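You operate a simulated robot arm through the tools that you are given. There is no shell and no other tool.

Carry out the task below with a simulated two-armed robot. There is one attempt and no reset: what you move stays moved.

JOB
Free the yellow stop on lane 3 and test it.
Fine: air shut, green bolt out, air open again, then stop switch down, then up. Where these are worked on the way, their far stop is far enough and under half their travel is too little: stop switch.

It is judged by the outcome, as a careful person would: the job done as asked, and still so three seconds after it is handed in. It fails if anything else is knocked over, pushed out of place, dropped, spilled or broken.

ROBOT AND FRAMES
Two 7-joint arms with two-finger parallel grippers on one trunk that stands fixed in place. Base frame: the origin is at the foot of the trunk, x ahead of it, y to its left, z up. Units: m, degrees, N and s.
The left shoulder is at [0.05, 0.187, 0.935], the right one opposite. With the tool pointing down near the work surface each hand reaches from about 0.1 to 0.66 m from the base axis, measured 20 degrees to its own side. Payload 3.43 kg a hand.
Tool frame (each hand has its own): the origin (TCP) lies between the finger pads and is the grasp point; the fingertips stand 0.03 m ahead of it; z points along the fingers, y is the line along which they close. The gripper opens to 0.094 m. The fingers are 0.028 m wide and 0.01 m thick; the gripper's body (0.05 by 0.096 m) begins 0.055 m behind the TCP.
Orientation is that of the tool frame in the base frame, as a unit quaternion [x, y, z, w]. With the fingers straight down and closing along the base's y, the tool's x points along the base's -x, its y along +y and its z along -z.

CONTROLS
- The arms move only by the tool drive_tool. It takes "left_series", "right_series" or both (then of equal length, played together; a hand with none holds still); each is a list of rows, each a list of 7 numbers: the turn, a rotation vector about the tool's x, y, z in degrees, then the shift along the tool's x, y, z in m, then the finger opening in m, from 0 to 0.094. In form: [[rx, ry, rz, tx, ty, tz, grip], ...]. A call has 1 to 20 rows; each row shifts and turns the commanded pose from where the row before left it, along the tool's axes as they then stand. Rows are played at 5 a second. More than 0.05 m and 8.6 degrees between two rows, or a gripper value outside its range, and nothing of the call is played. A pose out of reach is approached as far as the arm can. The call stops where the force on the tool passes 40 N (or 10 N more than at its start, if that is more) or the arm is blocked; 0.2 s more then pass. Each finger travels about 0.153 m/s and halts on what it meets, pressing with about 28 N; the grip force reading is that of the motor and also rises with nothing between the fingers. The clock runs only during rows and for 0.2 s after the last one: add rows that do not move to give the fingers time. It gives the time, the measured TCP pose, the force on the tool (base axes), the opening and the grip force at its end, in the units of the frame above (readings bear some noise), with the torque about the TCP (base axes, N m) and any sound that the robot's microphone picked up.
- Cameras (640 x 400 px; columns grow to the right, rows downward): "scene" is now at [0.1457, 0.0262, 1.1086]; the picture's right is [0.30, -0.95, 0.00], its down [-0.43, -0.13, -0.89] and it looks along [0.85, 0.27, -0.45] (base axes); focal length 328 px, centre (320, 200). "left" rides on the left gripper at [0.076, -0.014, -0.102] in its tool frame; the picture's right is [0.18, 0.98, 0.00], its down [-0.75, 0.14, -0.64] and it looks along [-0.63, 0.12, 0.77] (tool axes); focal length 243 px, centre (320, 200). "right" rides on the right gripper at [0.076, 0.014, -0.103] in its tool frame; the picture's right is [-0.18, 0.98, 0.00], its down [-0.75, -0.14, -0.64] and it looks along [-0.63, -0.12, 0.77] (tool axes); focal length 243 px, centre (320, 200). There is no depth. A picture from a camera that has moved, and an enlarged one, comes with that camera's place and axes in the base frame and with its lens.
- camera(camera): a new picture of that camera. The clock stands still meanwhile.
- raise_lower(by): slides the trunk up (or, below 0, down) by that many m; the arms and the scene camera ride with it, the base frame stays. It gives what a move gives, with no picture.
- pan_tilt(pan, tilt): turns the head with the scene camera to pan (to the left, within 80 degrees either way) and tilt (down, from -29 to 69), counted from straight ahead of the robot. It gives what a move gives.
- zoom(camera, box): a new picture of the part [left, top, right, bottom] of that camera's present view, enlarged. The clock stands still meanwhile.
- job_done(): hands the job in; it is judged then, once.

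Places have to be worked out from the pictures, the camera data and where the tool is seen. Open the grippers and draw the arms clear of the work before you hand the job in, unless the task says otherwise.

The tools are called after "Request:" as a command line: name --argument value ..., lists and objects as JSON in quotes. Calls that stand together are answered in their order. drive_tool: Moves the arms, as the interface text tells. Its arguments: {"type":"object","properties":{"left_series":{"type":"array","items":{"type":"array","items":{"type":"number"}}},"right_series":{"type":"array","items":{"type":"array","items":{"type":"number"}}}},"required":[]} The other tools are called the same way: raise_lower (by) moves the trunk up or down; pan_tilt (pan, tilt) turns the head that bears the scene camera; camera (camera) takes a picture; zoom (camera, box) takes an enlarged picture of a part of a camera's view; job_done () hands the job in.

At the start:

```text
t: 0.0
left_position: [0.4312, 0.3092, 0.9633]
left_ee_rot: [0.0, 1.0, 0.001, 0.0]
left_force: [0.3, 0.4, -0.2]
left_moment: [-0.01, -0.03, 0.05]
left_grip_width: 0.0937
left_gripper_force: 0.0
right_position: [0.516, -0.1035, 0.9157]
right_ee_rot: [0.0, 1.0, 0.0, 0.0]
right_force: [-0.5, -0.1, -0.2]
right_moment: [0.0, 0.0, -0.02]
right_grip_width: 0.0944
right_gripper_force: 0.1
trunk travel left (down, up): [-0.15, 0.282]
head pan, tilt (commanded): [17.3, 26.9]
```

scene: 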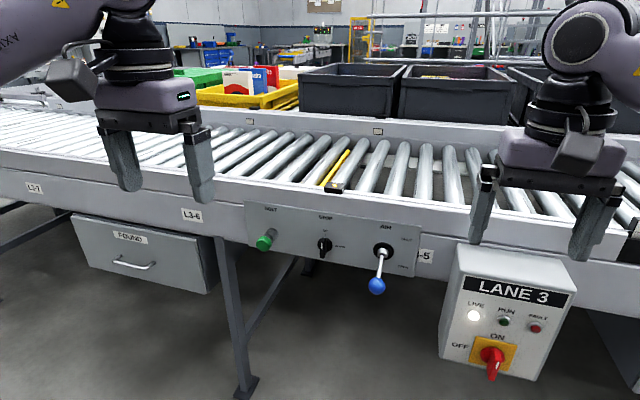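
right: 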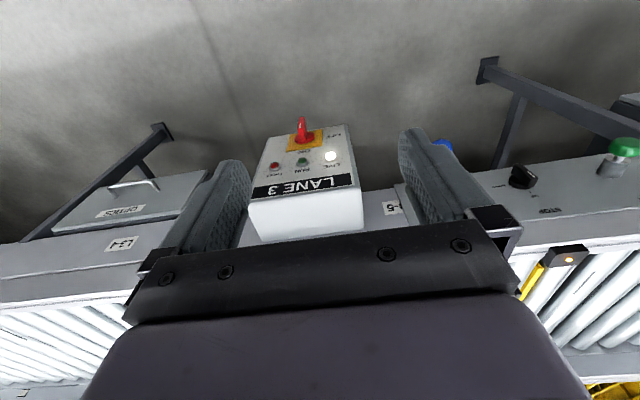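
left: 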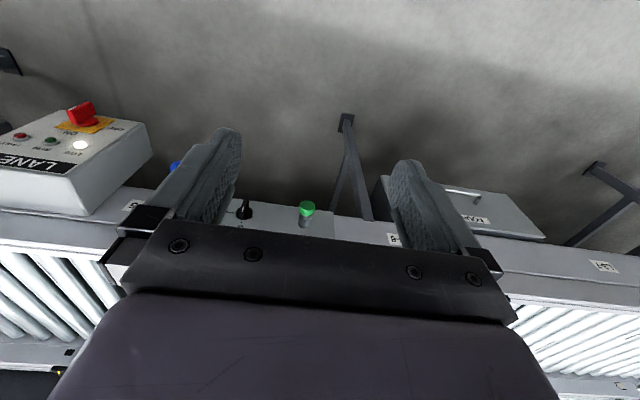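

The scene shows a panel under lane 3 with a green bolt knob, a black "STOP" switch and a blue-balled "AIR" lever. I zoom in on this panel to read the labels.

Request:
zoom --camera "scene" --box '[235, 190, 435, 315]'

Request:
zoom --camera "scene" --box '[430, 230, 590, 390]'

Request:
zoom --camera "scene" --box '[290, 130, 400, 200]'

```text
3.20 times, centred on (335, 252) of scene
camera zoom: at [0.1457, 0.0262, 1.1086], right [0.3, -0.95, 0.0], down [-0.43, -0.13, -0.89], along [0.85, 0.27, -0.45], focal length 1050 px, centre (272, 32)
```

zoom: 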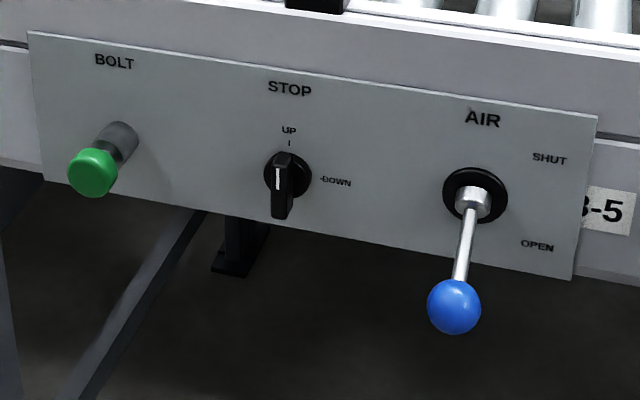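

```text
2.50 times, centred on (510, 310) of scene
camera zoom: at [0.1457, 0.0262, 1.1086], right [0.3, -0.95, 0.0], down [-0.43, -0.13, -0.89], along [0.85, 0.27, -0.45], focal length 820 px, centre (-155, -75)
```

zoom: 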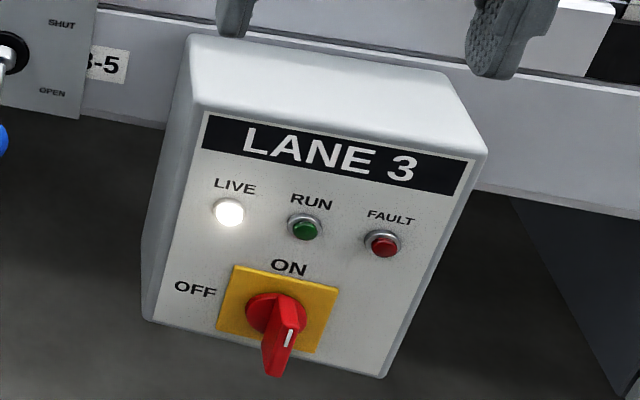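

```text
5.71 times, centred on (345, 165) of scene
camera zoom: at [0.1457, 0.0262, 1.1086], right [0.3, -0.95, 0.0], down [-0.43, -0.13, -0.89], along [0.85, 0.27, -0.45], focal length 1875 px, centre (177, 400)
```

zoom: 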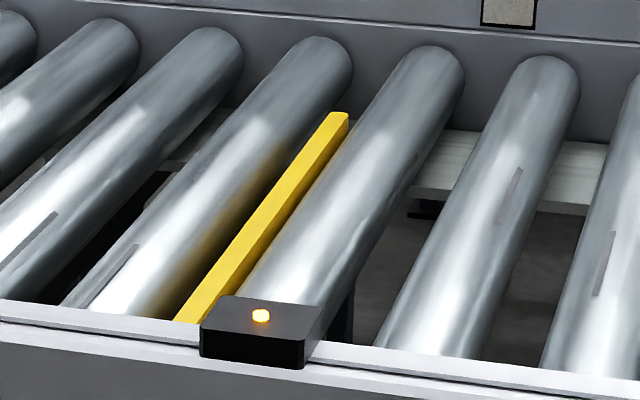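

The panel triangulates to about x≈0.75: green bolt knob near [0.70, 0.333, 0.68], stop switch near [0.73, 0.20, 0.68] and air ball near [0.65, 0.067, 0.67]. I shift the right hand left by 0.12 m so its camera sees the lever clearly between the fingers.

Request:
drive_tool --right_series '[[0, 0, 0, 0, 0.04, 0, 0.094], [0, 0, 0, 0, 0.04, 0, 0.094], [0, 0, 0, 0, 0.04, 0, 0.094], [0, 0, 0, 0, 0, 0, 0.094]]'

Request:
camera --camera "right"

Request:
camera --camera "scene"

```text
t: 1.0
left_position: [0.4314, 0.3084, 0.9632]
left_ee_rot: [0.0, 1.0, 0.0, 0.001]
left_force: [0.6, -0.2, 0.4]
left_moment: [-0.04, 0.0, 0.0]
left_grip_width: 0.0939
left_gripper_force: 0.0
right_position: [0.5145, 0.0155, 0.9147]
right_ee_rot: [0.0, 1.0, 0.0, -0.001]
right_force: [-0.3, 0.4, 0.2]
right_moment: [-0.01, -0.01, 0.0]
right_grip_width: 0.0938
right_gripper_force: 0.1
trunk travel left (down, up): [-0.15, 0.282]
head pan, tilt (commanded): [17.3, 26.9]
```

```text
taken
camera right: at [0.438, 0.028, 1.0181], right [0.18, 0.98, 0.0], down [0.75, -0.14, 0.64], along [0.63, -0.12, -0.77], focal length 243 px, centre (320, 200)
```

right: 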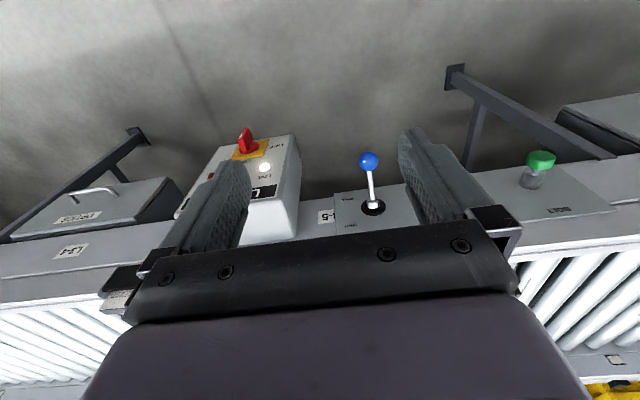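

```text
taken
camera scene: at [0.1457, 0.0264, 1.1086], right [0.3, -0.95, 0.0], down [-0.43, -0.14, -0.89], along [0.85, 0.27, -0.45], focal length 328 px, centre (320, 200)
```

scene: 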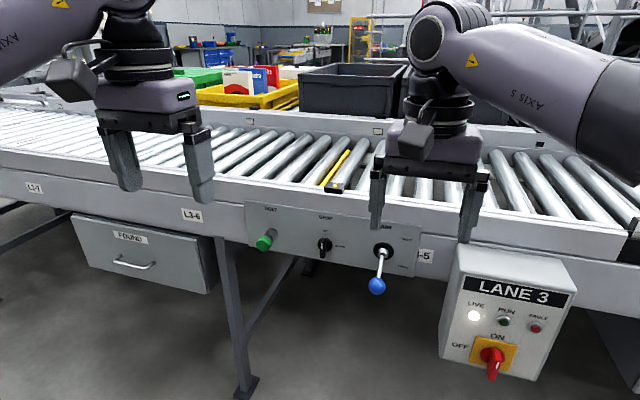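

The lever, bolt knob and panel labels now show in the right camera. I enlarge them to measure positions.

Request:
zoom --camera "right" --box '[320, 130, 440, 240]'

Request:
zoom --camera "right" --box '[480, 120, 640, 230]'

Request:
zoom --camera "scene" --box '[340, 220, 430, 310]'

Request:
zoom --camera "left" --box '[210, 170, 350, 240]'

```text
3.64 times, centred on (380, 185) of right
camera zoom: at [0.438, 0.028, 1.0181], right [0.18, 0.98, 0.0], down [0.75, -0.14, 0.64], along [0.63, -0.12, -0.77], focal length 882 px, centre (102, 254)
```

zoom: 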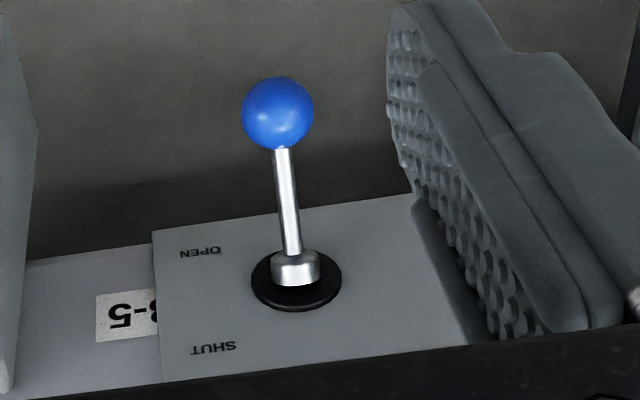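

```text
3.64 times, centred on (560, 175) of right
camera zoom: at [0.438, 0.028, 1.0181], right [0.18, 0.98, 0.0], down [0.75, -0.14, 0.64], along [0.63, -0.12, -0.77], focal length 882 px, centre (-553, 291)
```

zoom: 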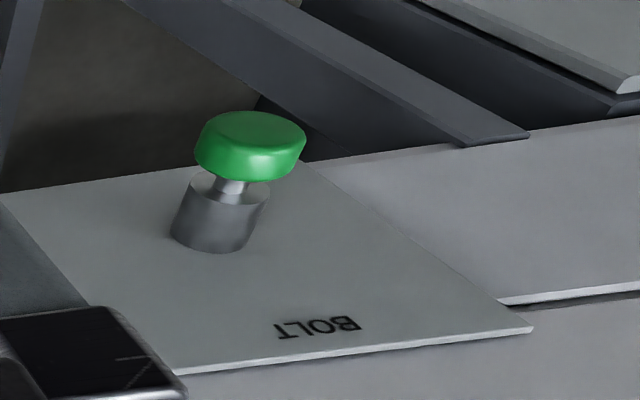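

```text
4.44 times, centred on (385, 265) of scene
camera zoom: at [0.1457, 0.0264, 1.1086], right [0.3, -0.95, 0.0], down [-0.43, -0.14, -0.89], along [0.85, 0.27, -0.45], focal length 1458 px, centre (31, -89)
```

zoom: 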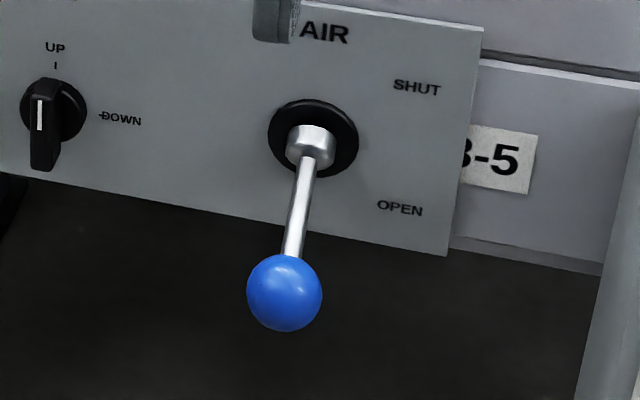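

```text
4.57 times, centred on (280, 205) of left
camera zoom: at [0.3552, 0.2931, 1.0665], right [-0.18, 0.98, 0.0], down [0.75, 0.14, 0.64], along [0.63, 0.12, -0.77], focal length 1109 px, centre (503, 177)
```

zoom: 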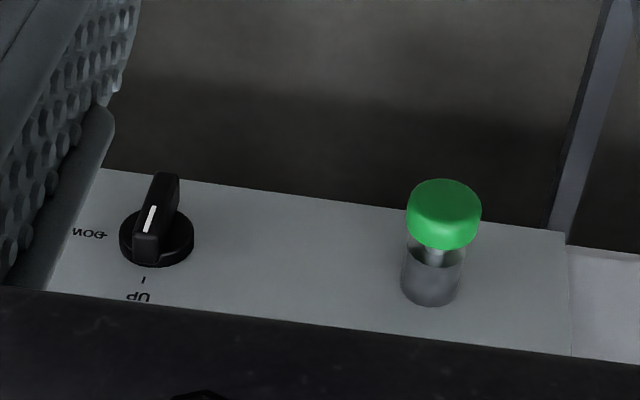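

The estimates agree between cameras: ball [0.666, 0.070, 0.657] (radius 0.017), lever pivot [0.747, 0.070, 0.687], switch centre [0.74, 0.199, 0.684] and bolt knob [0.692, 0.329, 0.689]. I lower both hands in front of the panel, still clear of it, before pitching them forward.

Request:
drive_tool --left_series '[[0, 0, 0, -0.02, 0.004, 0.0426, 0.094], [0, 0, 0, -0.02, 0.004, 0.0426, 0.094], [0, 0, 0, -0.02, 0.004, 0.0426, 0.094], [0, 0, 0, -0.02, 0.004, 0.0426, 0.094], [0, 0, 0, -0.02, 0.004, 0.0426, 0.094], [0, 0, 0, 0, 0, 0, 0.094]]' --right_series '[[0, 0, 0, -0.003, 0.0108, 0.033, 0.094], [0, 0, 0, -0.003, 0.0108, 0.033, 0.094], [0, 0, 0, -0.003, 0.0108, 0.033, 0.094], [0, 0, 0, -0.003, 0.0108, 0.033, 0.094], [0, 0, 0, -0.003, 0.0108, 0.033, 0.094], [0, 0, 0, 0, 0, 0, 0.094]]'

```text
t: 2.4
left_position: [0.5305, 0.329, 0.7509]
left_ee_rot: [0.0, 1.0, 0.0, 0.0]
left_force: [1.1, -0.5, 0.4]
left_moment: [0.01, 0.0, 0.02]
left_grip_width: 0.0942
left_gripper_force: 0.0
right_position: [0.537, 0.0668, 0.7479]
right_ee_rot: [0.007, 1.0, 0.001, 0.002]
right_force: [1.4, 0.1, 0.9]
right_moment: [0.0, 0.0, 0.03]
right_grip_width: 0.0938
right_gripper_force: 0.1
trunk travel left (down, up): [-0.15, 0.282]
head pan, tilt (commanded): [17.3, 26.9]
```

Both hands arrived as commanded. I pitch both forward in small steps, about half way first.

Request:
drive_tool --left_series '[[0, -8.2, 0, 0, 0, 0, 0.094], [0, -8.2, 0, 0, 0, 0, 0.094], [0, -8.2, 0, 0, 0, 0, 0.094], [0, -8.2, 0, 0, 0, 0, 0.094], [0, -8.2, 0, 0, 0, 0, 0.094], [0, 0, 0, 0, 0, 0, 0.094]]' --right_series '[[0, -8.2, 0, 0, 0, 0, 0.094], [0, -8.2, 0, 0, 0, 0, 0.094], [0, -8.2, 0, 0, 0, 0, 0.094], [0, -8.2, 0, 0, 0, 0, 0.094], [0, -8.2, 0, 0, 0, 0, 0.094], [0, 0, 0, 0, 0, 0, 0.094]]'

Request:
camera --camera "scene"

```text
t: 3.8
left_position: [0.5311, 0.3284, 0.7508]
left_ee_rot: [0.001, 0.936, -0.001, 0.351]
left_force: [0.8, -0.8, -0.8]
left_moment: [0.01, 0.0, 0.0]
left_grip_width: 0.0941
left_gripper_force: 0.1
right_position: [0.5307, 0.0707, 0.7483]
right_ee_rot: [0.001, 0.936, -0.001, 0.351]
right_force: [0.8, 0.5, 0.4]
right_moment: [0.01, 0.02, 0.01]
right_grip_width: 0.0941
right_gripper_force: 0.0
trunk travel left (down, up): [-0.15, 0.282]
head pan, tilt (commanded): [17.3, 26.9]
```

```text
taken
camera scene: at [0.1456, 0.0262, 1.1086], right [0.3, -0.95, 0.0], down [-0.43, -0.13, -0.89], along [0.85, 0.27, -0.45], focal length 328 px, centre (320, 200)
```

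scene: 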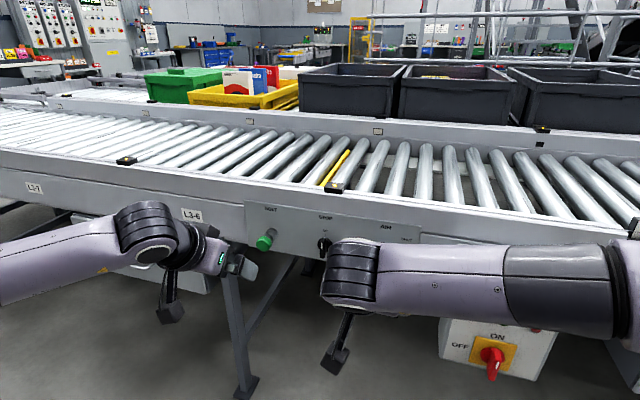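

Both hands are at 41° of pitch, and the right forearm runs sideways in front of the lane box. I check the hand cameras before pitching further.

Request:
camera --camera "right"

Request:
camera --camera "left"

```text
taken
camera right: at [0.405, 0.0838, 0.7775], right [0.14, 0.98, 0.12], down [0.15, -0.14, 0.98], along [0.98, -0.12, -0.16], focal length 243 px, centre (320, 200)
```

right: 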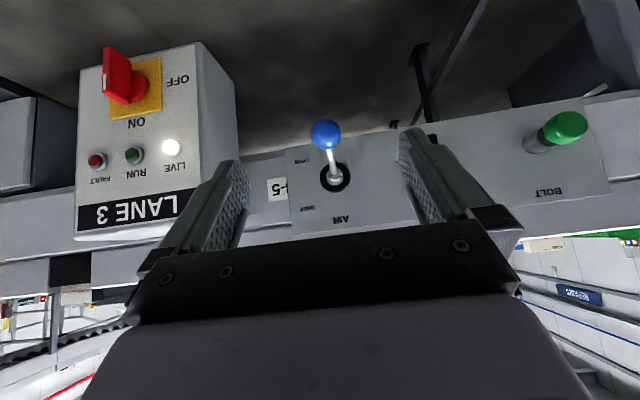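

```text
taken
camera left: at [0.4056, 0.3121, 0.7786], right [-0.14, 0.98, -0.12], down [0.15, 0.14, 0.98], along [0.98, 0.12, -0.16], focal length 243 px, centre (320, 200)
```

left: 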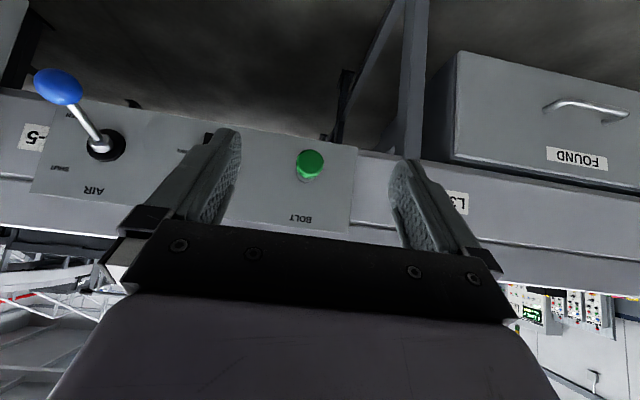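

The cameras show a clear approach to both the ball and the bolt knob. I finish pitching both hands to horizontal.

Request:
drive_tool --left_series '[[0, -8.2, 0, 0, 0, 0, 0.094], [0, -8.2, 0, 0, 0, 0, 0.094], [0, -8.2, 0, 0, 0, 0, 0.094], [0, -8.2, 0, 0, 0, 0, 0.094], [0, -8.2, 0, 0, 0, 0, 0.094], [0, -8, 0, 0, 0, 0, 0.094], [0, 0, 0, 0, 0, 0, 0.094]]' --right_series '[[0, -8.2, 0, 0, 0, 0, 0.094], [0, -8.2, 0, 0, 0, 0, 0.094], [0, -8.2, 0, 0, 0, 0, 0.094], [0, -8.2, 0, 0, 0, 0, 0.094], [0, -8.2, 0, 0, 0, 0, 0.094], [0, -8, 0, 0, 0, 0, 0.094], [0, 0, 0, 0, 0, 0, 0.094]]'

Request:
camera --camera "scene"

Request:
camera --camera "right"

Request:
camera --camera "left"

```text
t: 5.4
left_position: [0.5333, 0.3283, 0.7522]
left_ee_rot: [0.0, 0.853, 0.0, 0.521]
left_force: [0.0, 0.6, 0.7]
left_moment: [-0.03, -0.01, 0.01]
left_grip_width: 0.0939
left_gripper_force: 0.1
left hand out of reach, approached as far as the arm can: row 4, 5, 6
right_position: [0.5299, 0.0713, 0.7499]
right_ee_rot: [0.0, 0.706, 0.0, 0.708]
right_force: [0.1, -0.5, -0.1]
right_moment: [0.01, -0.01, -0.01]
right_grip_width: 0.0941
right_gripper_force: 0.0
trunk travel left (down, up): [-0.15, 0.282]
head pan, tilt (commanded): [17.3, 26.9]
```

```text
taken
camera scene: at [0.1457, 0.0262, 1.1086], right [0.3, -0.95, 0.0], down [-0.43, -0.13, -0.89], along [0.85, 0.27, -0.45], focal length 328 px, centre (320, 200)
```

scene: 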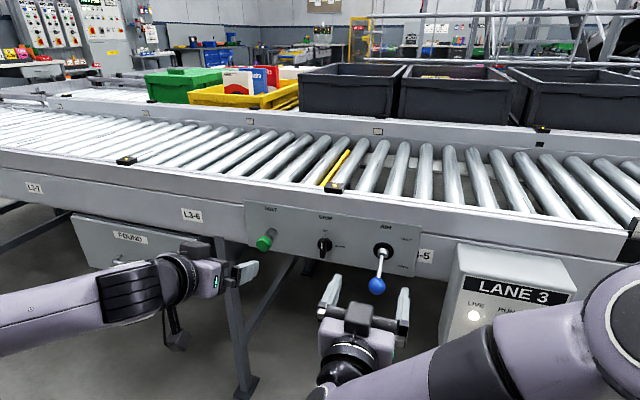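

```text
taken
camera right: at [0.4272, 0.0842, 0.6746], right [0.0, 0.98, 0.18], down [-0.64, -0.14, 0.75], along [0.77, -0.12, 0.63], focal length 243 px, centre (320, 200)
```

right: 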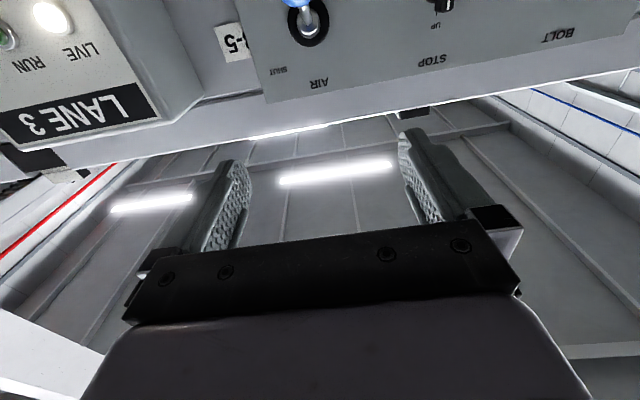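

```text
taken
camera left: at [0.4052, 0.312, 0.7304], right [-0.08, 0.98, -0.16], down [-0.23, 0.14, 0.96], along [0.97, 0.12, 0.21], focal length 243 px, centre (320, 200)
```

left: 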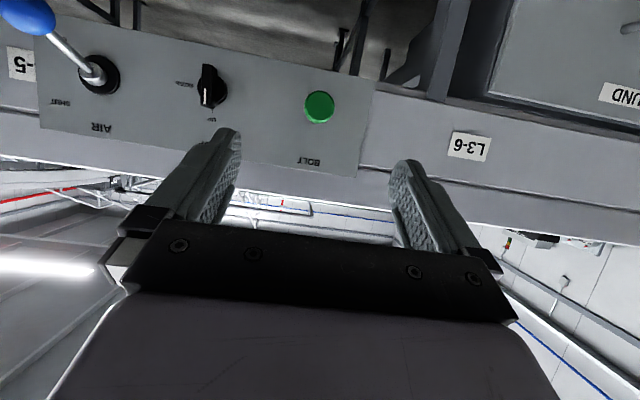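

The right hand is horizontal at [0.53, 0.071, 0.75], but the left stopped at 63° pitch as it is too folded there. I move the left forward 0.08 m to give it room and see how its commanded pose behaves, while lowering the right to ball height.

Request:
drive_tool --left_series '[[0, 0, 0, 0, 0, 0.03, 0.094], [0, 0, 0, 0, 0, 0.03, 0.094], [0, 0, 0, 0, 0, 0, 0.094]]' --right_series '[[0, 0, 0, 0.045, 0, 0, 0.094], [0, 0, 0, 0.045, 0, 0, 0.094], [0, 0, 0, 0, 0, 0, 0.094]]'

Request:
camera --camera "scene"

Request:
camera --camera "right"

```text
t: 6.2
left_position: [0.5875, 0.3308, 0.7229]
left_ee_rot: [0.0, 0.853, 0.0, 0.522]
left_force: [-0.7, 0.6, -0.8]
left_moment: [0.01, -0.01, -0.02]
left_grip_width: 0.094
left_gripper_force: 0.1
right_position: [0.5453, 0.0386, 0.6744]
right_ee_rot: [0.015, 0.703, -0.012, 0.711]
right_force: [0.6, -0.4, 0.8]
right_moment: [0.03, 0.01, -0.02]
right_grip_width: 0.0939
right_gripper_force: 0.0
right hand out of reach, approached as far as the arm can: row 2
trunk travel left (down, up): [-0.15, 0.282]
head pan, tilt (commanded): [17.3, 26.9]
```

```text
taken
camera scene: at [0.1459, 0.0262, 1.1085], right [0.3, -0.95, 0.0], down [-0.43, -0.13, -0.89], along [0.85, 0.27, -0.45], focal length 328 px, centre (320, 200)
```

scene: 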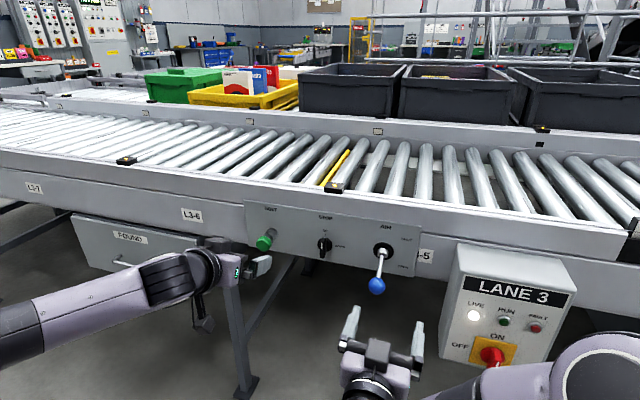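

```text
taken
camera right: at [0.4433, 0.0575, 0.5985], right [0.04, 0.98, 0.19], down [-0.65, -0.12, 0.75], along [0.76, -0.15, 0.64], focal length 243 px, centre (320, 200)
```

right: 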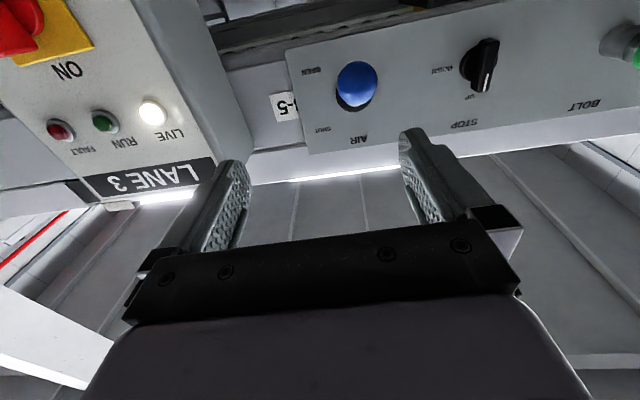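

The right hand hit its reach limit going lower (it was fine at 0.185 m below the shoulder), and the pose resets to where the arm got. I lower the trunk by 0.1 m so the panel sits higher relative to the shoulders.

Request:
raise_lower --by -0.1

Request:
camera --camera "scene"

```text
t: 7.5
left_position: [0.5867, 0.3304, 0.6236]
left_ee_rot: [-0.001, 0.853, 0.001, 0.521]
left_force: [-0.3, -0.7, -0.5]
left_moment: [0.02, 0.0, 0.01]
left_grip_width: 0.0942
left_gripper_force: 0.0
right_position: [0.5429, 0.0382, 0.57]
right_ee_rot: [0.013, 0.706, -0.015, 0.708]
right_force: [-0.4, -0.1, 0.0]
right_moment: [-0.01, 0.03, 0.01]
right_grip_width: 0.0938
right_gripper_force: 0.2
trunk travel left (down, up): [-0.05, 0.382]
head pan, tilt (commanded): [17.3, 26.9]
```

```text
taken
camera scene: at [0.1457, 0.0262, 1.0086], right [0.3, -0.95, 0.0], down [-0.43, -0.13, -0.89], along [0.85, 0.27, -0.45], focal length 328 px, centre (320, 200)
```

scene: 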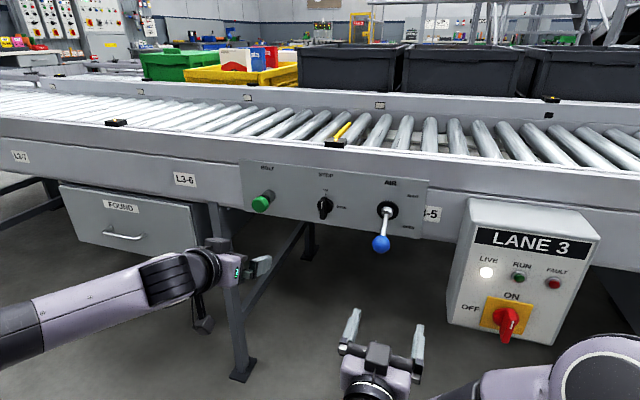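

Trunk lowered; the right hand is at [0.543, 0.038, 0.570], yawed about 2° right. I lift it to ball height (z≈0.657), centre it on y≈0.07, straighten the yaw, and test the left pitching further toward horizontal while going up.

Request:
drive_tool --right_series '[[-2.27, 0, 0, -0.03, 0.01, 0.0, 0.094], [0, 0, 0, -0.03, 0.01, 0.01, 0.094], [0, 0, 0, -0.026, 0.011, 0.01, 0.094], [0, 0, 0, 0, 0, 0, 0.094], [0, 0, 0, 0, 0, 0, 0.094]]' --left_series '[[0, -8, 0, 0, 0, 0, 0.094], [0, -8, 0, 0, 0, 0, 0.094], [0, -8, 0, 0, 0, 0, 0.094], [0, -3.2, 0, 0, 0, 0, 0.094], [0, 0, 0, 0, 0, 0, 0.094]]'

Request:
camera --camera "right"

Request:
camera --camera "left"

Request:
camera --camera "scene"

```text
t: 8.7
left_position: [0.5871, 0.3302, 0.6224]
left_ee_rot: [0.0, 0.853, 0.0, 0.523]
left_force: [-0.3, -0.9, 0.5]
left_moment: [0.03, 0.0, -0.02]
left_grip_width: 0.0939
left_gripper_force: 0.1
left hand out of reach, approached as far as the arm can: row 1, 2, 3, 4
right_position: [0.5609, 0.0719, 0.6504]
right_ee_rot: [-0.001, 0.711, 0.001, 0.703]
right_force: [0.6, -0.4, -0.1]
right_moment: [0.02, 0.02, -0.02]
right_grip_width: 0.0941
right_gripper_force: 0.0
trunk travel left (down, up): [-0.05, 0.382]
head pan, tilt (commanded): [17.3, 26.9]
```

```text
taken
camera right: at [0.4568, 0.0848, 0.5764], right [0.0, 0.98, 0.18], down [-0.63, -0.14, 0.76], along [0.77, -0.12, 0.62], focal length 243 px, centre (320, 200)
```

right: 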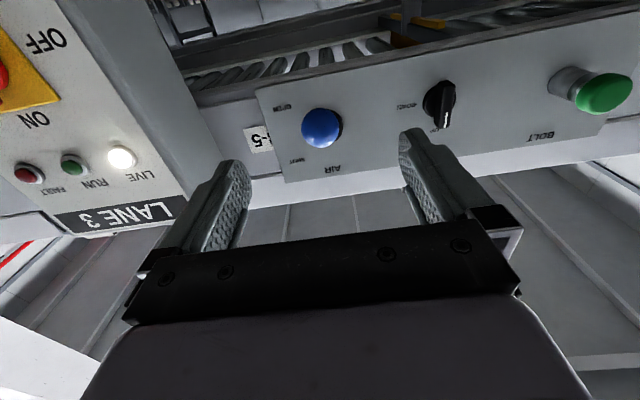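

```text
taken
camera left: at [0.4606, 0.314, 0.6019], right [-0.08, 0.98, -0.16], down [-0.23, 0.14, 0.96], along [0.97, 0.12, 0.21], focal length 243 px, centre (320, 200)
```

left: 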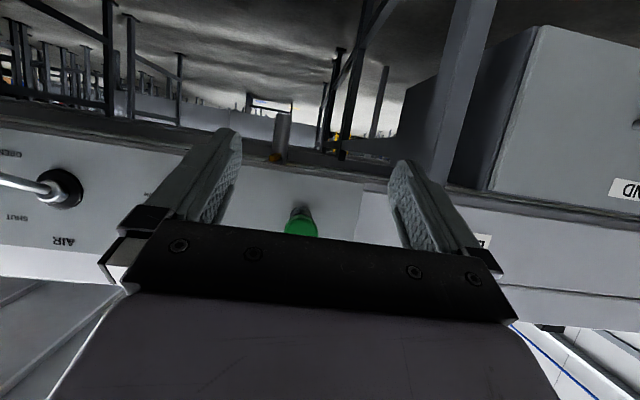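

```text
taken
camera scene: at [0.1457, 0.0262, 1.0086], right [0.3, -0.95, 0.0], down [-0.43, -0.13, -0.89], along [0.85, 0.27, -0.45], focal length 328 px, centre (320, 200)
```

scene: 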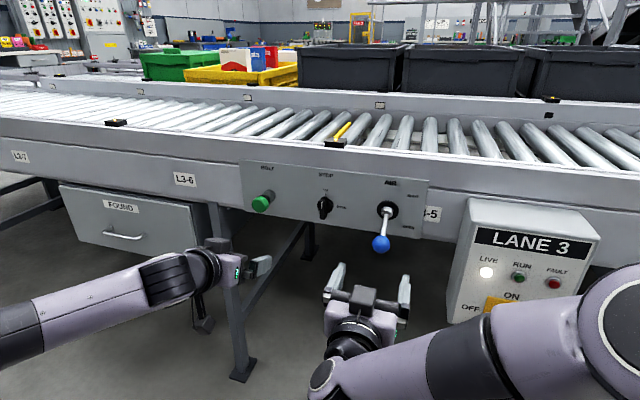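

The left stays limited at 63° pitch, which still suffices to grip the bolt knob; the right hand is horizontal at [0.561, 0.072, 0.650] and lined up with the ball (≈[0.665, 0.069, 0.658]). I advance the right hand with open fingers to straddle the ball.

Request:
drive_tool --right_series '[[0, 0, 0, -0.009, -0.003, 0, 0.094], [0, 0, 0, 0, 0, 0.034, 0.094], [0, 0, 0, 0, 0, 0.034, 0.094], [0, 0, 0, 0, 0, 0.034, 0.094], [0, 0, 0, 0, 0, 0, 0.094]]'

Request:
camera --camera "right"

Request:
zoom --camera "scene" --box '[300, 160, 480, 340]'

```text
t: 10.1
left_position: [0.5868, 0.3295, 0.6234]
left_ee_rot: [0.0, 0.853, 0.0, 0.522]
left_force: [0.1, 0.2, 0.8]
left_moment: [-0.02, 0.02, -0.03]
left_grip_width: 0.0937
left_gripper_force: 0.1
right_position: [0.6692, 0.0633, 0.6718]
right_ee_rot: [0.001, 0.703, 0.001, 0.711]
right_force: [-1.2, -0.7, -0.1]
right_moment: [-0.01, 0.0, 0.0]
right_grip_width: 0.0938
right_gripper_force: 0.1
trunk travel left (down, up): [-0.05, 0.382]
head pan, tilt (commanded): [17.3, 26.9]
stopped in row 5 (right hand): the arm was blocked; the commanded pose is now the measured one
```

```text
taken
camera right: at [0.5673, 0.0772, 0.5963], right [0.0, 0.98, 0.19], down [-0.65, -0.14, 0.75], along [0.76, -0.12, 0.64], focal length 243 px, centre (320, 200)
```

right: 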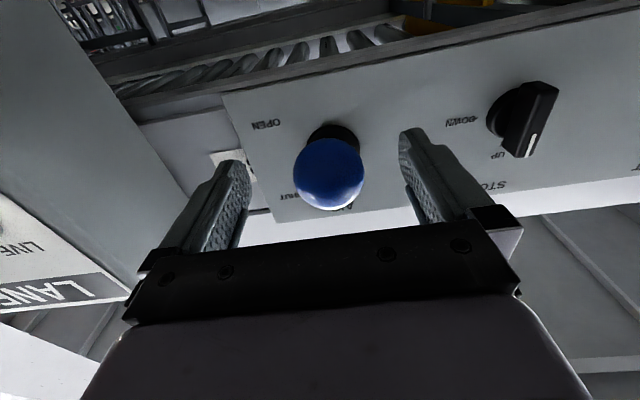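

```text
2.22 times, centred on (390, 250) of scene
camera zoom: at [0.1457, 0.0262, 1.0086], right [0.3, -0.95, 0.0], down [-0.43, -0.13, -0.89], along [0.85, 0.27, -0.45], focal length 729 px, centre (164, 89)
```

zoom: 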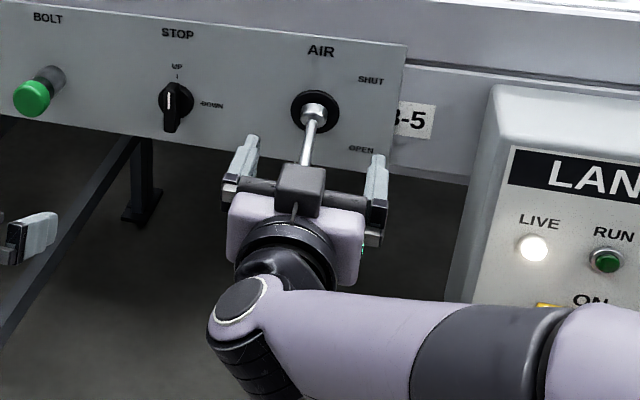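

The call ended with "arm blocked" though the tool force is near zero, so the forearm may be touching the lane box or be at a joint limit. I look at the forearm and box with the head turned before moving on.

Request:
pan_tilt --pan -10 --tilt 45

Request:
camera --camera "scene"

Request:
camera --camera "left"

```text
t: 11.1
left_position: [0.5862, 0.3294, 0.6226]
left_ee_rot: [0.001, 0.853, -0.001, 0.522]
left_force: [0.3, 0.1, -0.2]
left_moment: [0.01, 0.0, 0.0]
left_grip_width: 0.094
left_gripper_force: 0.0
right_position: [0.6691, 0.0654, 0.6718]
right_ee_rot: [0.002, 0.703, 0.0, 0.711]
right_force: [0.6, 0.4, 0.0]
right_moment: [0.0, 0.01, 0.05]
right_grip_width: 0.0939
right_gripper_force: 0.0
trunk travel left (down, up): [-0.05, 0.382]
head pan, tilt (commanded): [-10.0, 45.0]
```

```text
taken
camera scene: at [0.1384, -0.0152, 0.981], right [-0.17, -0.98, 0.0], down [-0.7, 0.12, -0.71], along [0.7, -0.12, -0.71], focal length 328 px, centre (320, 200)
```

scene: 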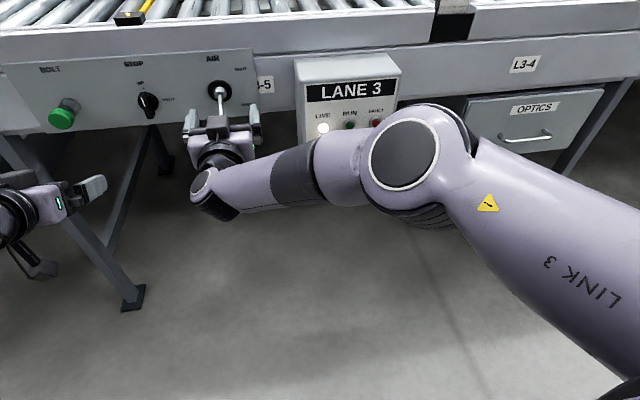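

```text
taken
camera left: at [0.4606, 0.314, 0.6018], right [-0.08, 0.98, -0.16], down [-0.23, 0.14, 0.96], along [0.97, 0.12, 0.21], focal length 243 px, centre (320, 200)
```

left: 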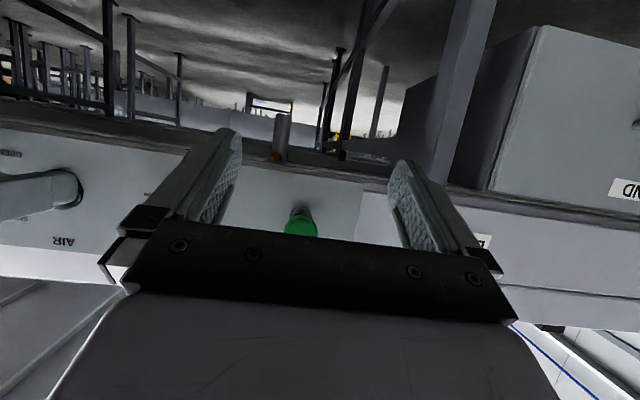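

The elbow of the right arm passes in front of the lane box and I can't judge the gap from here. I yaw the left hand to the right so its camera looks along the panel and shows the right arm against the box from the side.

Request:
drive_tool --left_series '[[6.675, 0, 3.416, 0, 0, 0, 0.094], [6.675, 0, 3.416, 0, 0, 0, 0.094], [6.675, 0, 3.416, 0, 0, 0, 0.094], [6.675, 0, 3.416, 0, 0, 0, 0.094], [6.675, 0, 3.416, 0, 0, 0, 0.094], [6.675, 0, 3.416, 0, 0, 0, 0.094], [6.675, 0, 3.416, 0, 0, 0, 0.094], [0, 0, 0, 0, 0, 0, 0.094]]'

Request:
camera --camera "left"

Request:
camera --camera "scene"

```text
t: 12.8
left_position: [0.5955, 0.3193, 0.6234]
left_ee_rot: [0.338, 0.77, -0.208, 0.499]
left_force: [0.5, 0.1, -0.8]
left_moment: [-0.02, 0.01, -0.02]
left_grip_width: 0.094
left_gripper_force: 0.0
left hand out of reach, approached as far as the arm can: row 4, 5
right_position: [0.6689, 0.0633, 0.6721]
right_ee_rot: [0.003, 0.704, -0.001, 0.71]
right_force: [0.2, -0.9, 0.5]
right_moment: [0.0, 0.0, -0.01]
right_grip_width: 0.0939
right_gripper_force: 0.0
trunk travel left (down, up): [-0.05, 0.382]
head pan, tilt (commanded): [-10.0, 45.0]
```

```text
taken
camera left: at [0.4996, 0.3984, 0.5966], right [0.67, 0.73, -0.15], down [-0.1, 0.28, 0.95], along [0.74, -0.62, 0.26], focal length 243 px, centre (320, 200)
```

left: 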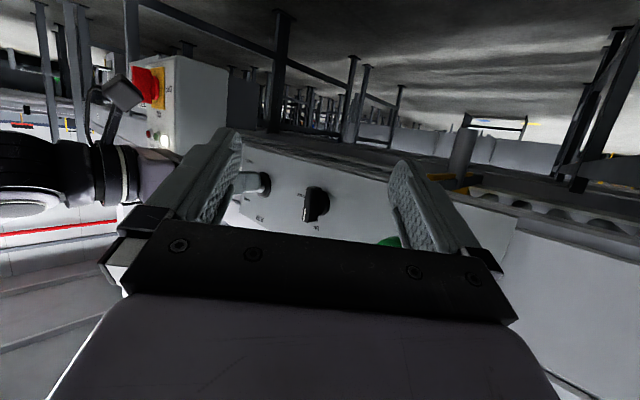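

```text
taken
camera scene: at [0.1384, -0.0152, 0.981], right [-0.17, -0.98, 0.0], down [-0.7, 0.12, -0.71], along [0.7, -0.12, -0.71], focal length 328 px, centre (320, 200)
```

scene: 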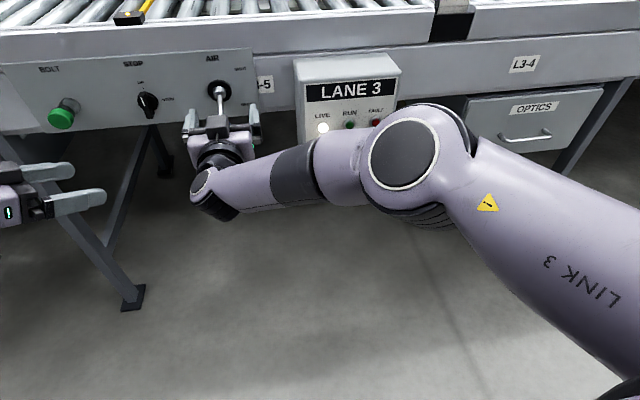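

The side view shows the right hand and part of the forearm, but not the elbow. I yaw the left hand another 30° to see the gap between elbow and box.

Request:
drive_tool --left_series '[[6.8, -0.13, 3.1, 0, 0, 0, 0.094], [6.8, -0.13, 3.1, 0, 0, 0, 0.094], [6.8, -0.13, 3.1, 0, 0, 0, 0.094], [6.8, -0.13, 3.1, 0, 0, 0, 0.094], [0, 0, 0, 0, 0, 0, 0.094]]'

Request:
camera --camera "left"

```text
t: 14.1
left_position: [0.5947, 0.3159, 0.6217]
left_ee_rot: [0.525, 0.657, -0.329, 0.429]
left_force: [0.7, -0.5, -0.1]
left_moment: [-0.02, -0.05, 0.01]
left_grip_width: 0.0942
left_gripper_force: 0.0
right_position: [0.6698, 0.0639, 0.6725]
right_ee_rot: [0.002, 0.704, 0.0, 0.71]
right_force: [-0.4, 0.6, -0.4]
right_moment: [-0.01, -0.01, -0.01]
right_grip_width: 0.0938
right_gripper_force: 0.0
trunk travel left (down, up): [-0.05, 0.382]
head pan, tilt (commanded): [-10.0, 45.0]
```

```text
taken
camera left: at [0.5523, 0.4341, 0.5954], right [0.94, 0.3, -0.15], down [0.06, 0.29, 0.95], along [0.33, -0.91, 0.26], focal length 243 px, centre (320, 200)
```

left: 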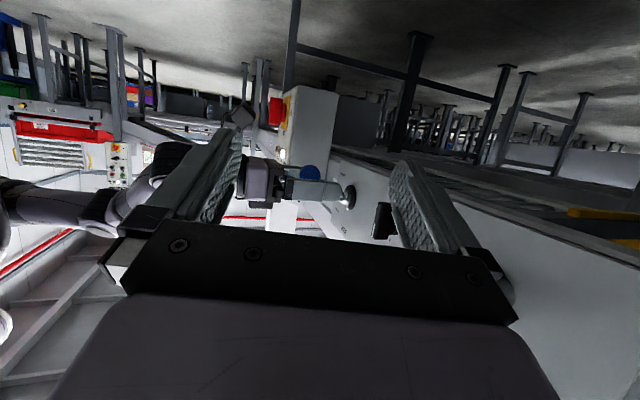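

Request:
zoom --camera "left" --box '[100, 80, 400, 260]'

```text
2.13 times, centred on (250, 170) of left
camera zoom: at [0.5523, 0.4341, 0.5954], right [0.94, 0.3, -0.15], down [0.06, 0.29, 0.95], along [0.33, -0.91, 0.26], focal length 518 px, centre (469, 264)
```

zoom: 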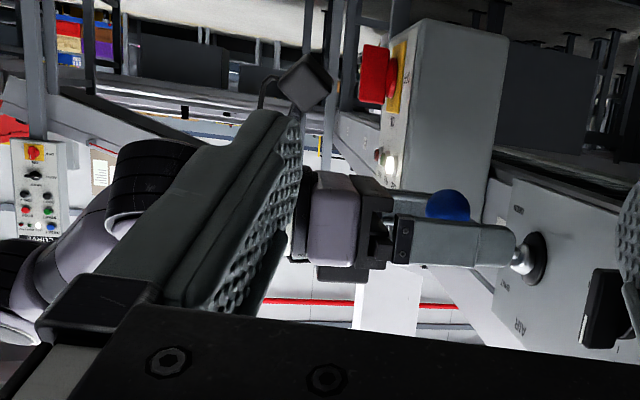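

From the side there is ample space between the right arm and the box; the right finger simply sits about 14 mm above the ball's centre. I nudge the right hand down 0.014 and left 0.005 slowly to see whether it follows.

Request:
drive_tool --right_series '[[0, 0, 0, 0.005, 0.002, 0, 0.094], [0, 0, 0, 0.005, 0.002, 0, 0.094], [0, 0, 0, 0.004, 0.001, 0, 0.094], [0, 0, 0, 0, 0, 0, 0.094]]'

Request:
zoom --camera "left" --box '[200, 120, 400, 260]'

Request:
camera --camera "right"

```text
t: 15.2
left_position: [0.5947, 0.3169, 0.6228]
left_ee_rot: [0.525, 0.656, -0.33, 0.43]
left_force: [-0.4, 0.2, -1.0]
left_moment: [-0.03, 0.0, -0.01]
left_grip_width: 0.0938
left_gripper_force: 0.2
right_position: [0.6846, 0.043, 0.6648]
right_ee_rot: [0.017, 0.7, -0.015, 0.714]
right_force: [0.3, 0.4, 0.9]
right_moment: [-0.02, 0.01, 0.02]
right_grip_width: 0.0938
right_gripper_force: 0.0
trunk travel left (down, up): [-0.05, 0.382]
head pan, tilt (commanded): [-10.0, 45.0]
stopped in row 4 (right hand): the arm was blocked; the commanded pose is now the measured one
```

```text
2.86 times, centred on (300, 190) of left
camera zoom: at [0.5523, 0.4343, 0.5957], right [0.94, 0.3, -0.15], down [0.06, 0.29, 0.95], along [0.33, -0.91, 0.26], focal length 693 px, centre (377, 229)
```

zoom: 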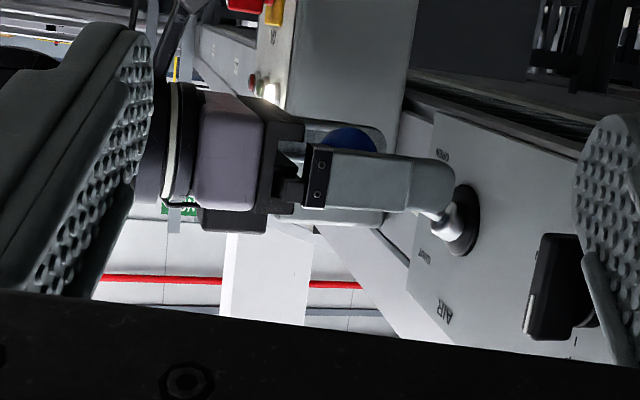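

```text
taken
camera right: at [0.5838, 0.0622, 0.5891], right [0.04, 0.98, 0.19], down [-0.66, -0.12, 0.74], along [0.75, -0.15, 0.65], focal length 243 px, centre (320, 200)
```

right: 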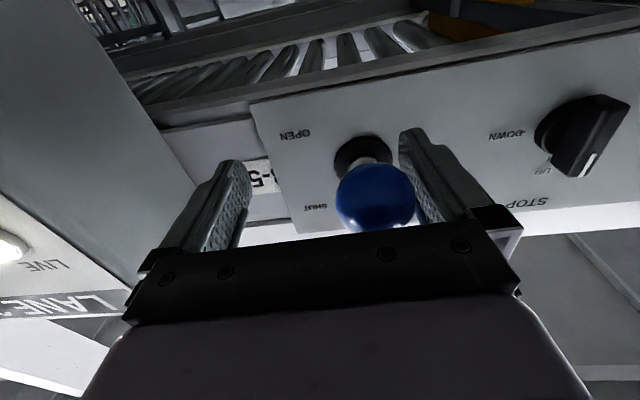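

The hand again drifted sideways (y 0.043) with no tool force, so a wrist joint is at its limit in the fully horizontal pose. I back off along the tool, then pitch the right hand down by about 30°, where the arm has more freedom.

Request:
drive_tool --right_series '[[0, 0, 0, 0, 0, -0.03, 0.094], [0, 0, 0, 0, 0, -0.03, 0.094], [0, 0, 0, 0, 0, -0.03, 0.094], [0, 7.5, 0, 0, 0, 0, 0.094], [0, 7.5, 0, 0, 0, 0, 0.094], [0, 7.5, 0, 0, 0, 0, 0.094], [0, 7.5, 0, 0, 0, 0, 0.094], [0, 0, 0, 0, 0, 0, 0.094]]'

Request:
camera --camera "right"

```text
t: 17.1
left_position: [0.5947, 0.3169, 0.6227]
left_ee_rot: [0.525, 0.657, -0.329, 0.429]
left_force: [0.0, -0.2, 0.7]
left_moment: [0.0, -0.04, -0.03]
left_grip_width: 0.0939
left_gripper_force: 0.0
right_position: [0.5929, 0.0495, 0.6627]
right_ee_rot: [0.018, 0.861, -0.007, 0.508]
right_force: [-0.2, 0.2, -0.1]
right_moment: [0.0, -0.04, -0.02]
right_grip_width: 0.094
right_gripper_force: 0.1
trunk travel left (down, up): [-0.05, 0.382]
head pan, tilt (commanded): [-10.0, 45.0]
```

```text
taken
camera right: at [0.4671, 0.0681, 0.6485], right [0.13, 0.98, 0.17], down [-0.2, -0.14, 0.97], along [0.97, -0.16, 0.18], focal length 243 px, centre (320, 200)
```

right: 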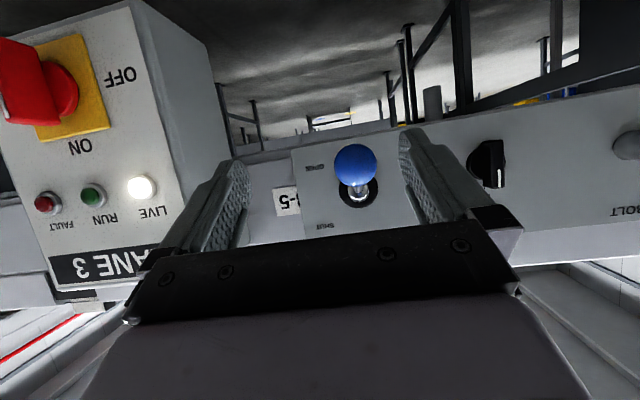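

At 61° pitch the right hand follows well; it is at [0.593, 0.050, 0.663] with the ball ahead between the fingers. I fix the 2° yaw, centre on y=0.069 and move straight ahead onto the ball.

Request:
drive_tool --right_series '[[-1.93, 0, -1.06, 0, 0.0195, 0, 0.094], [0, 0, 0, -0.0106, 0, 0.0212, 0.094], [0, 0, 0, -0.0106, 0, 0.0212, 0.094], [0, 0, 0, -0.0106, 0, 0.0212, 0.094], [0, 0, 0, 0, 0, 0, 0.094]]'

Request:
camera --camera "right"

Request:
zoom --camera "left" --box '[200, 120, 400, 260]'

```text
t: 18.2
left_position: [0.5951, 0.3182, 0.6224]
left_ee_rot: [0.525, 0.657, -0.329, 0.43]
left_force: [-0.4, -0.5, 0.4]
left_moment: [-0.02, 0.02, 0.02]
left_grip_width: 0.094
left_gripper_force: 0.0
right_position: [0.666, 0.0694, 0.6617]
right_ee_rot: [0.001, 0.861, 0.002, 0.509]
right_force: [0.0, 0.7, -0.9]
right_moment: [0.04, 0.01, 0.01]
right_grip_width: 0.094
right_gripper_force: 0.0
trunk travel left (down, up): [-0.05, 0.382]
head pan, tilt (commanded): [-10.0, 45.0]
```

```text
taken
camera right: at [0.5378, 0.0836, 0.6451], right [0.09, 0.98, 0.17], down [-0.2, -0.15, 0.97], along [0.98, -0.12, 0.18], focal length 243 px, centre (320, 200)
```

right: 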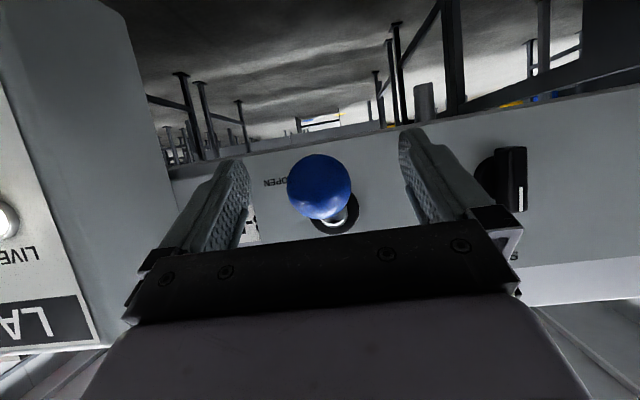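

```text
2.86 times, centred on (300, 190) of left
camera zoom: at [0.5523, 0.4343, 0.5956], right [0.94, 0.3, -0.15], down [0.06, 0.29, 0.95], along [0.33, -0.91, 0.26], focal length 693 px, centre (377, 229)
```

zoom: 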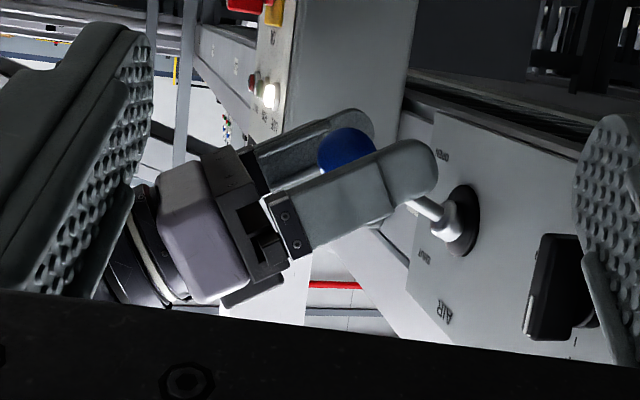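

The right hand now follows exactly: TCP [0.666, 0.069, 0.662], with the ball between the pads at about [0.660, 0.069, 0.659]. I trim by a few millimetres and close on the ball.

Request:
drive_tool --right_series '[[0, 0, 0, 0.0042, 0, -0.0034, 0.094], [0, 0, 0, 0, 0, 0, 0.06], [0, 0, 0, 0, 0, 0, 0.03], [0, 0, 0, 0, 0, 0, 0.02], [0, 0, 0, 0, 0, 0, 0.02]]'

Request:
camera --camera "right"

```text
t: 19.4
left_position: [0.5945, 0.3175, 0.6221]
left_ee_rot: [0.524, 0.657, -0.329, 0.43]
left_force: [-0.3, -0.3, -0.6]
left_moment: [0.0, 0.03, -0.02]
left_grip_width: 0.0939
left_gripper_force: 0.0
right_position: [0.6602, 0.0708, 0.6616]
right_ee_rot: [0.002, 0.861, 0.002, 0.509]
right_force: [4.4, 4.1, 1.8]
right_moment: [0.03, -0.04, 0.09]
right_grip_width: 0.0334
right_gripper_force: 45.2
trunk travel left (down, up): [-0.05, 0.382]
head pan, tilt (commanded): [-10.0, 45.0]
```

```text
taken
camera right: at [0.5329, 0.0833, 0.6437], right [0.09, 0.98, 0.17], down [-0.2, -0.15, 0.97], along [0.98, -0.12, 0.18], focal length 243 px, centre (320, 200)
```

right: 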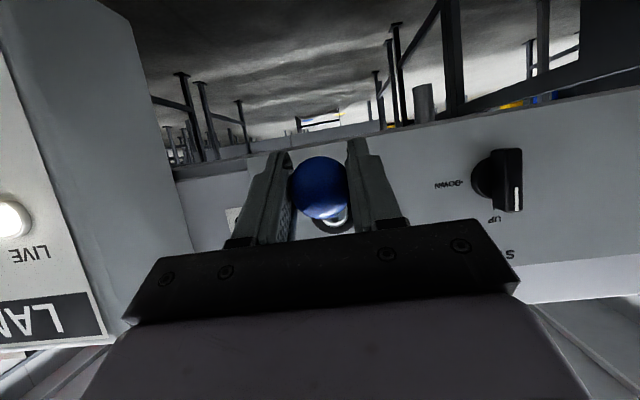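

The ball is gripped at 33 mm width. I swing the lever up along its arc toward SHUT.

Request:
drive_tool --right_series '[[0, 0, 0, -0.0072, 0, -0.007, 0.02], [0, 0, 0, -0.008, 0, -0.006, 0.02], [0, 0, 0, -0.0086, 0, -0.0052, 0.02], [0, 0, 0, -0.0091, 0, -0.0041, 0.02], [0, 0, 0, -0.0094, 0, -0.0032, 0.02], [0, 0, 0, -0.0099, 0, -0.0022, 0.02], [0, 0, 0, 0, 0, 0, 0.02]]'

Request:
camera --camera "right"

Request:
zoom --camera "left" --box '[200, 120, 400, 260]'

```text
t: 20.4
left_position: [0.5947, 0.317, 0.623]
left_ee_rot: [0.525, 0.657, -0.329, 0.429]
left_force: [0.4, -0.3, -0.7]
left_moment: [-0.03, 0.0, 0.02]
left_grip_width: 0.0942
left_gripper_force: 0.0
right_position: [0.6532, 0.0699, 0.6854]
right_ee_rot: [0.003, 0.867, 0.0, 0.498]
right_force: [3.2, 0.9, -3.5]
right_moment: [0.2, 0.29, 0.0]
right_grip_width: 0.0338
right_gripper_force: 45.5
trunk travel left (down, up): [-0.05, 0.382]
head pan, tilt (commanded): [-10.0, 45.0]
stopped in row 4 (right hand): the force on the tool passed its limit at 54 N (the readings are from after the stop); the commanded pose is now the measured one
```

```text
taken
camera right: at [0.526, 0.084, 0.6726], right [0.1, 0.98, 0.16], down [-0.18, -0.14, 0.97], along [0.98, -0.12, 0.16], focal length 243 px, centre (320, 200)
```

right: 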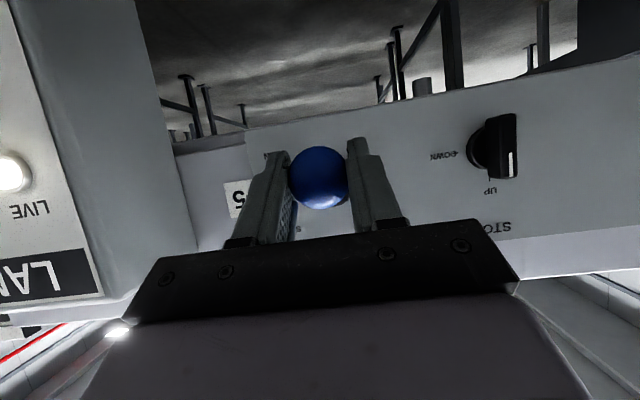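

```text
2.86 times, centred on (300, 190) of left
camera zoom: at [0.5526, 0.4343, 0.5957], right [0.94, 0.3, -0.15], down [0.06, 0.29, 0.95], along [0.33, -0.91, 0.26], focal length 693 px, centre (377, 229)
```

zoom: 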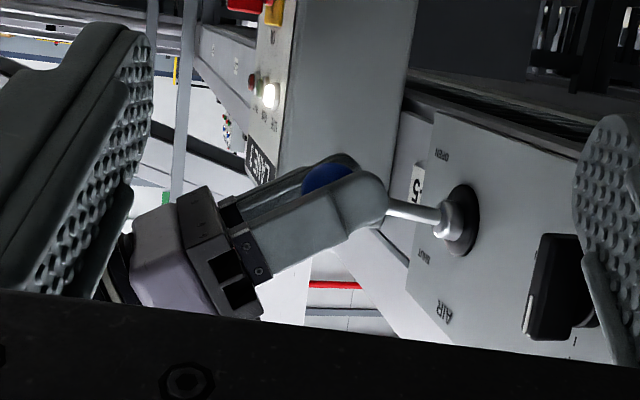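

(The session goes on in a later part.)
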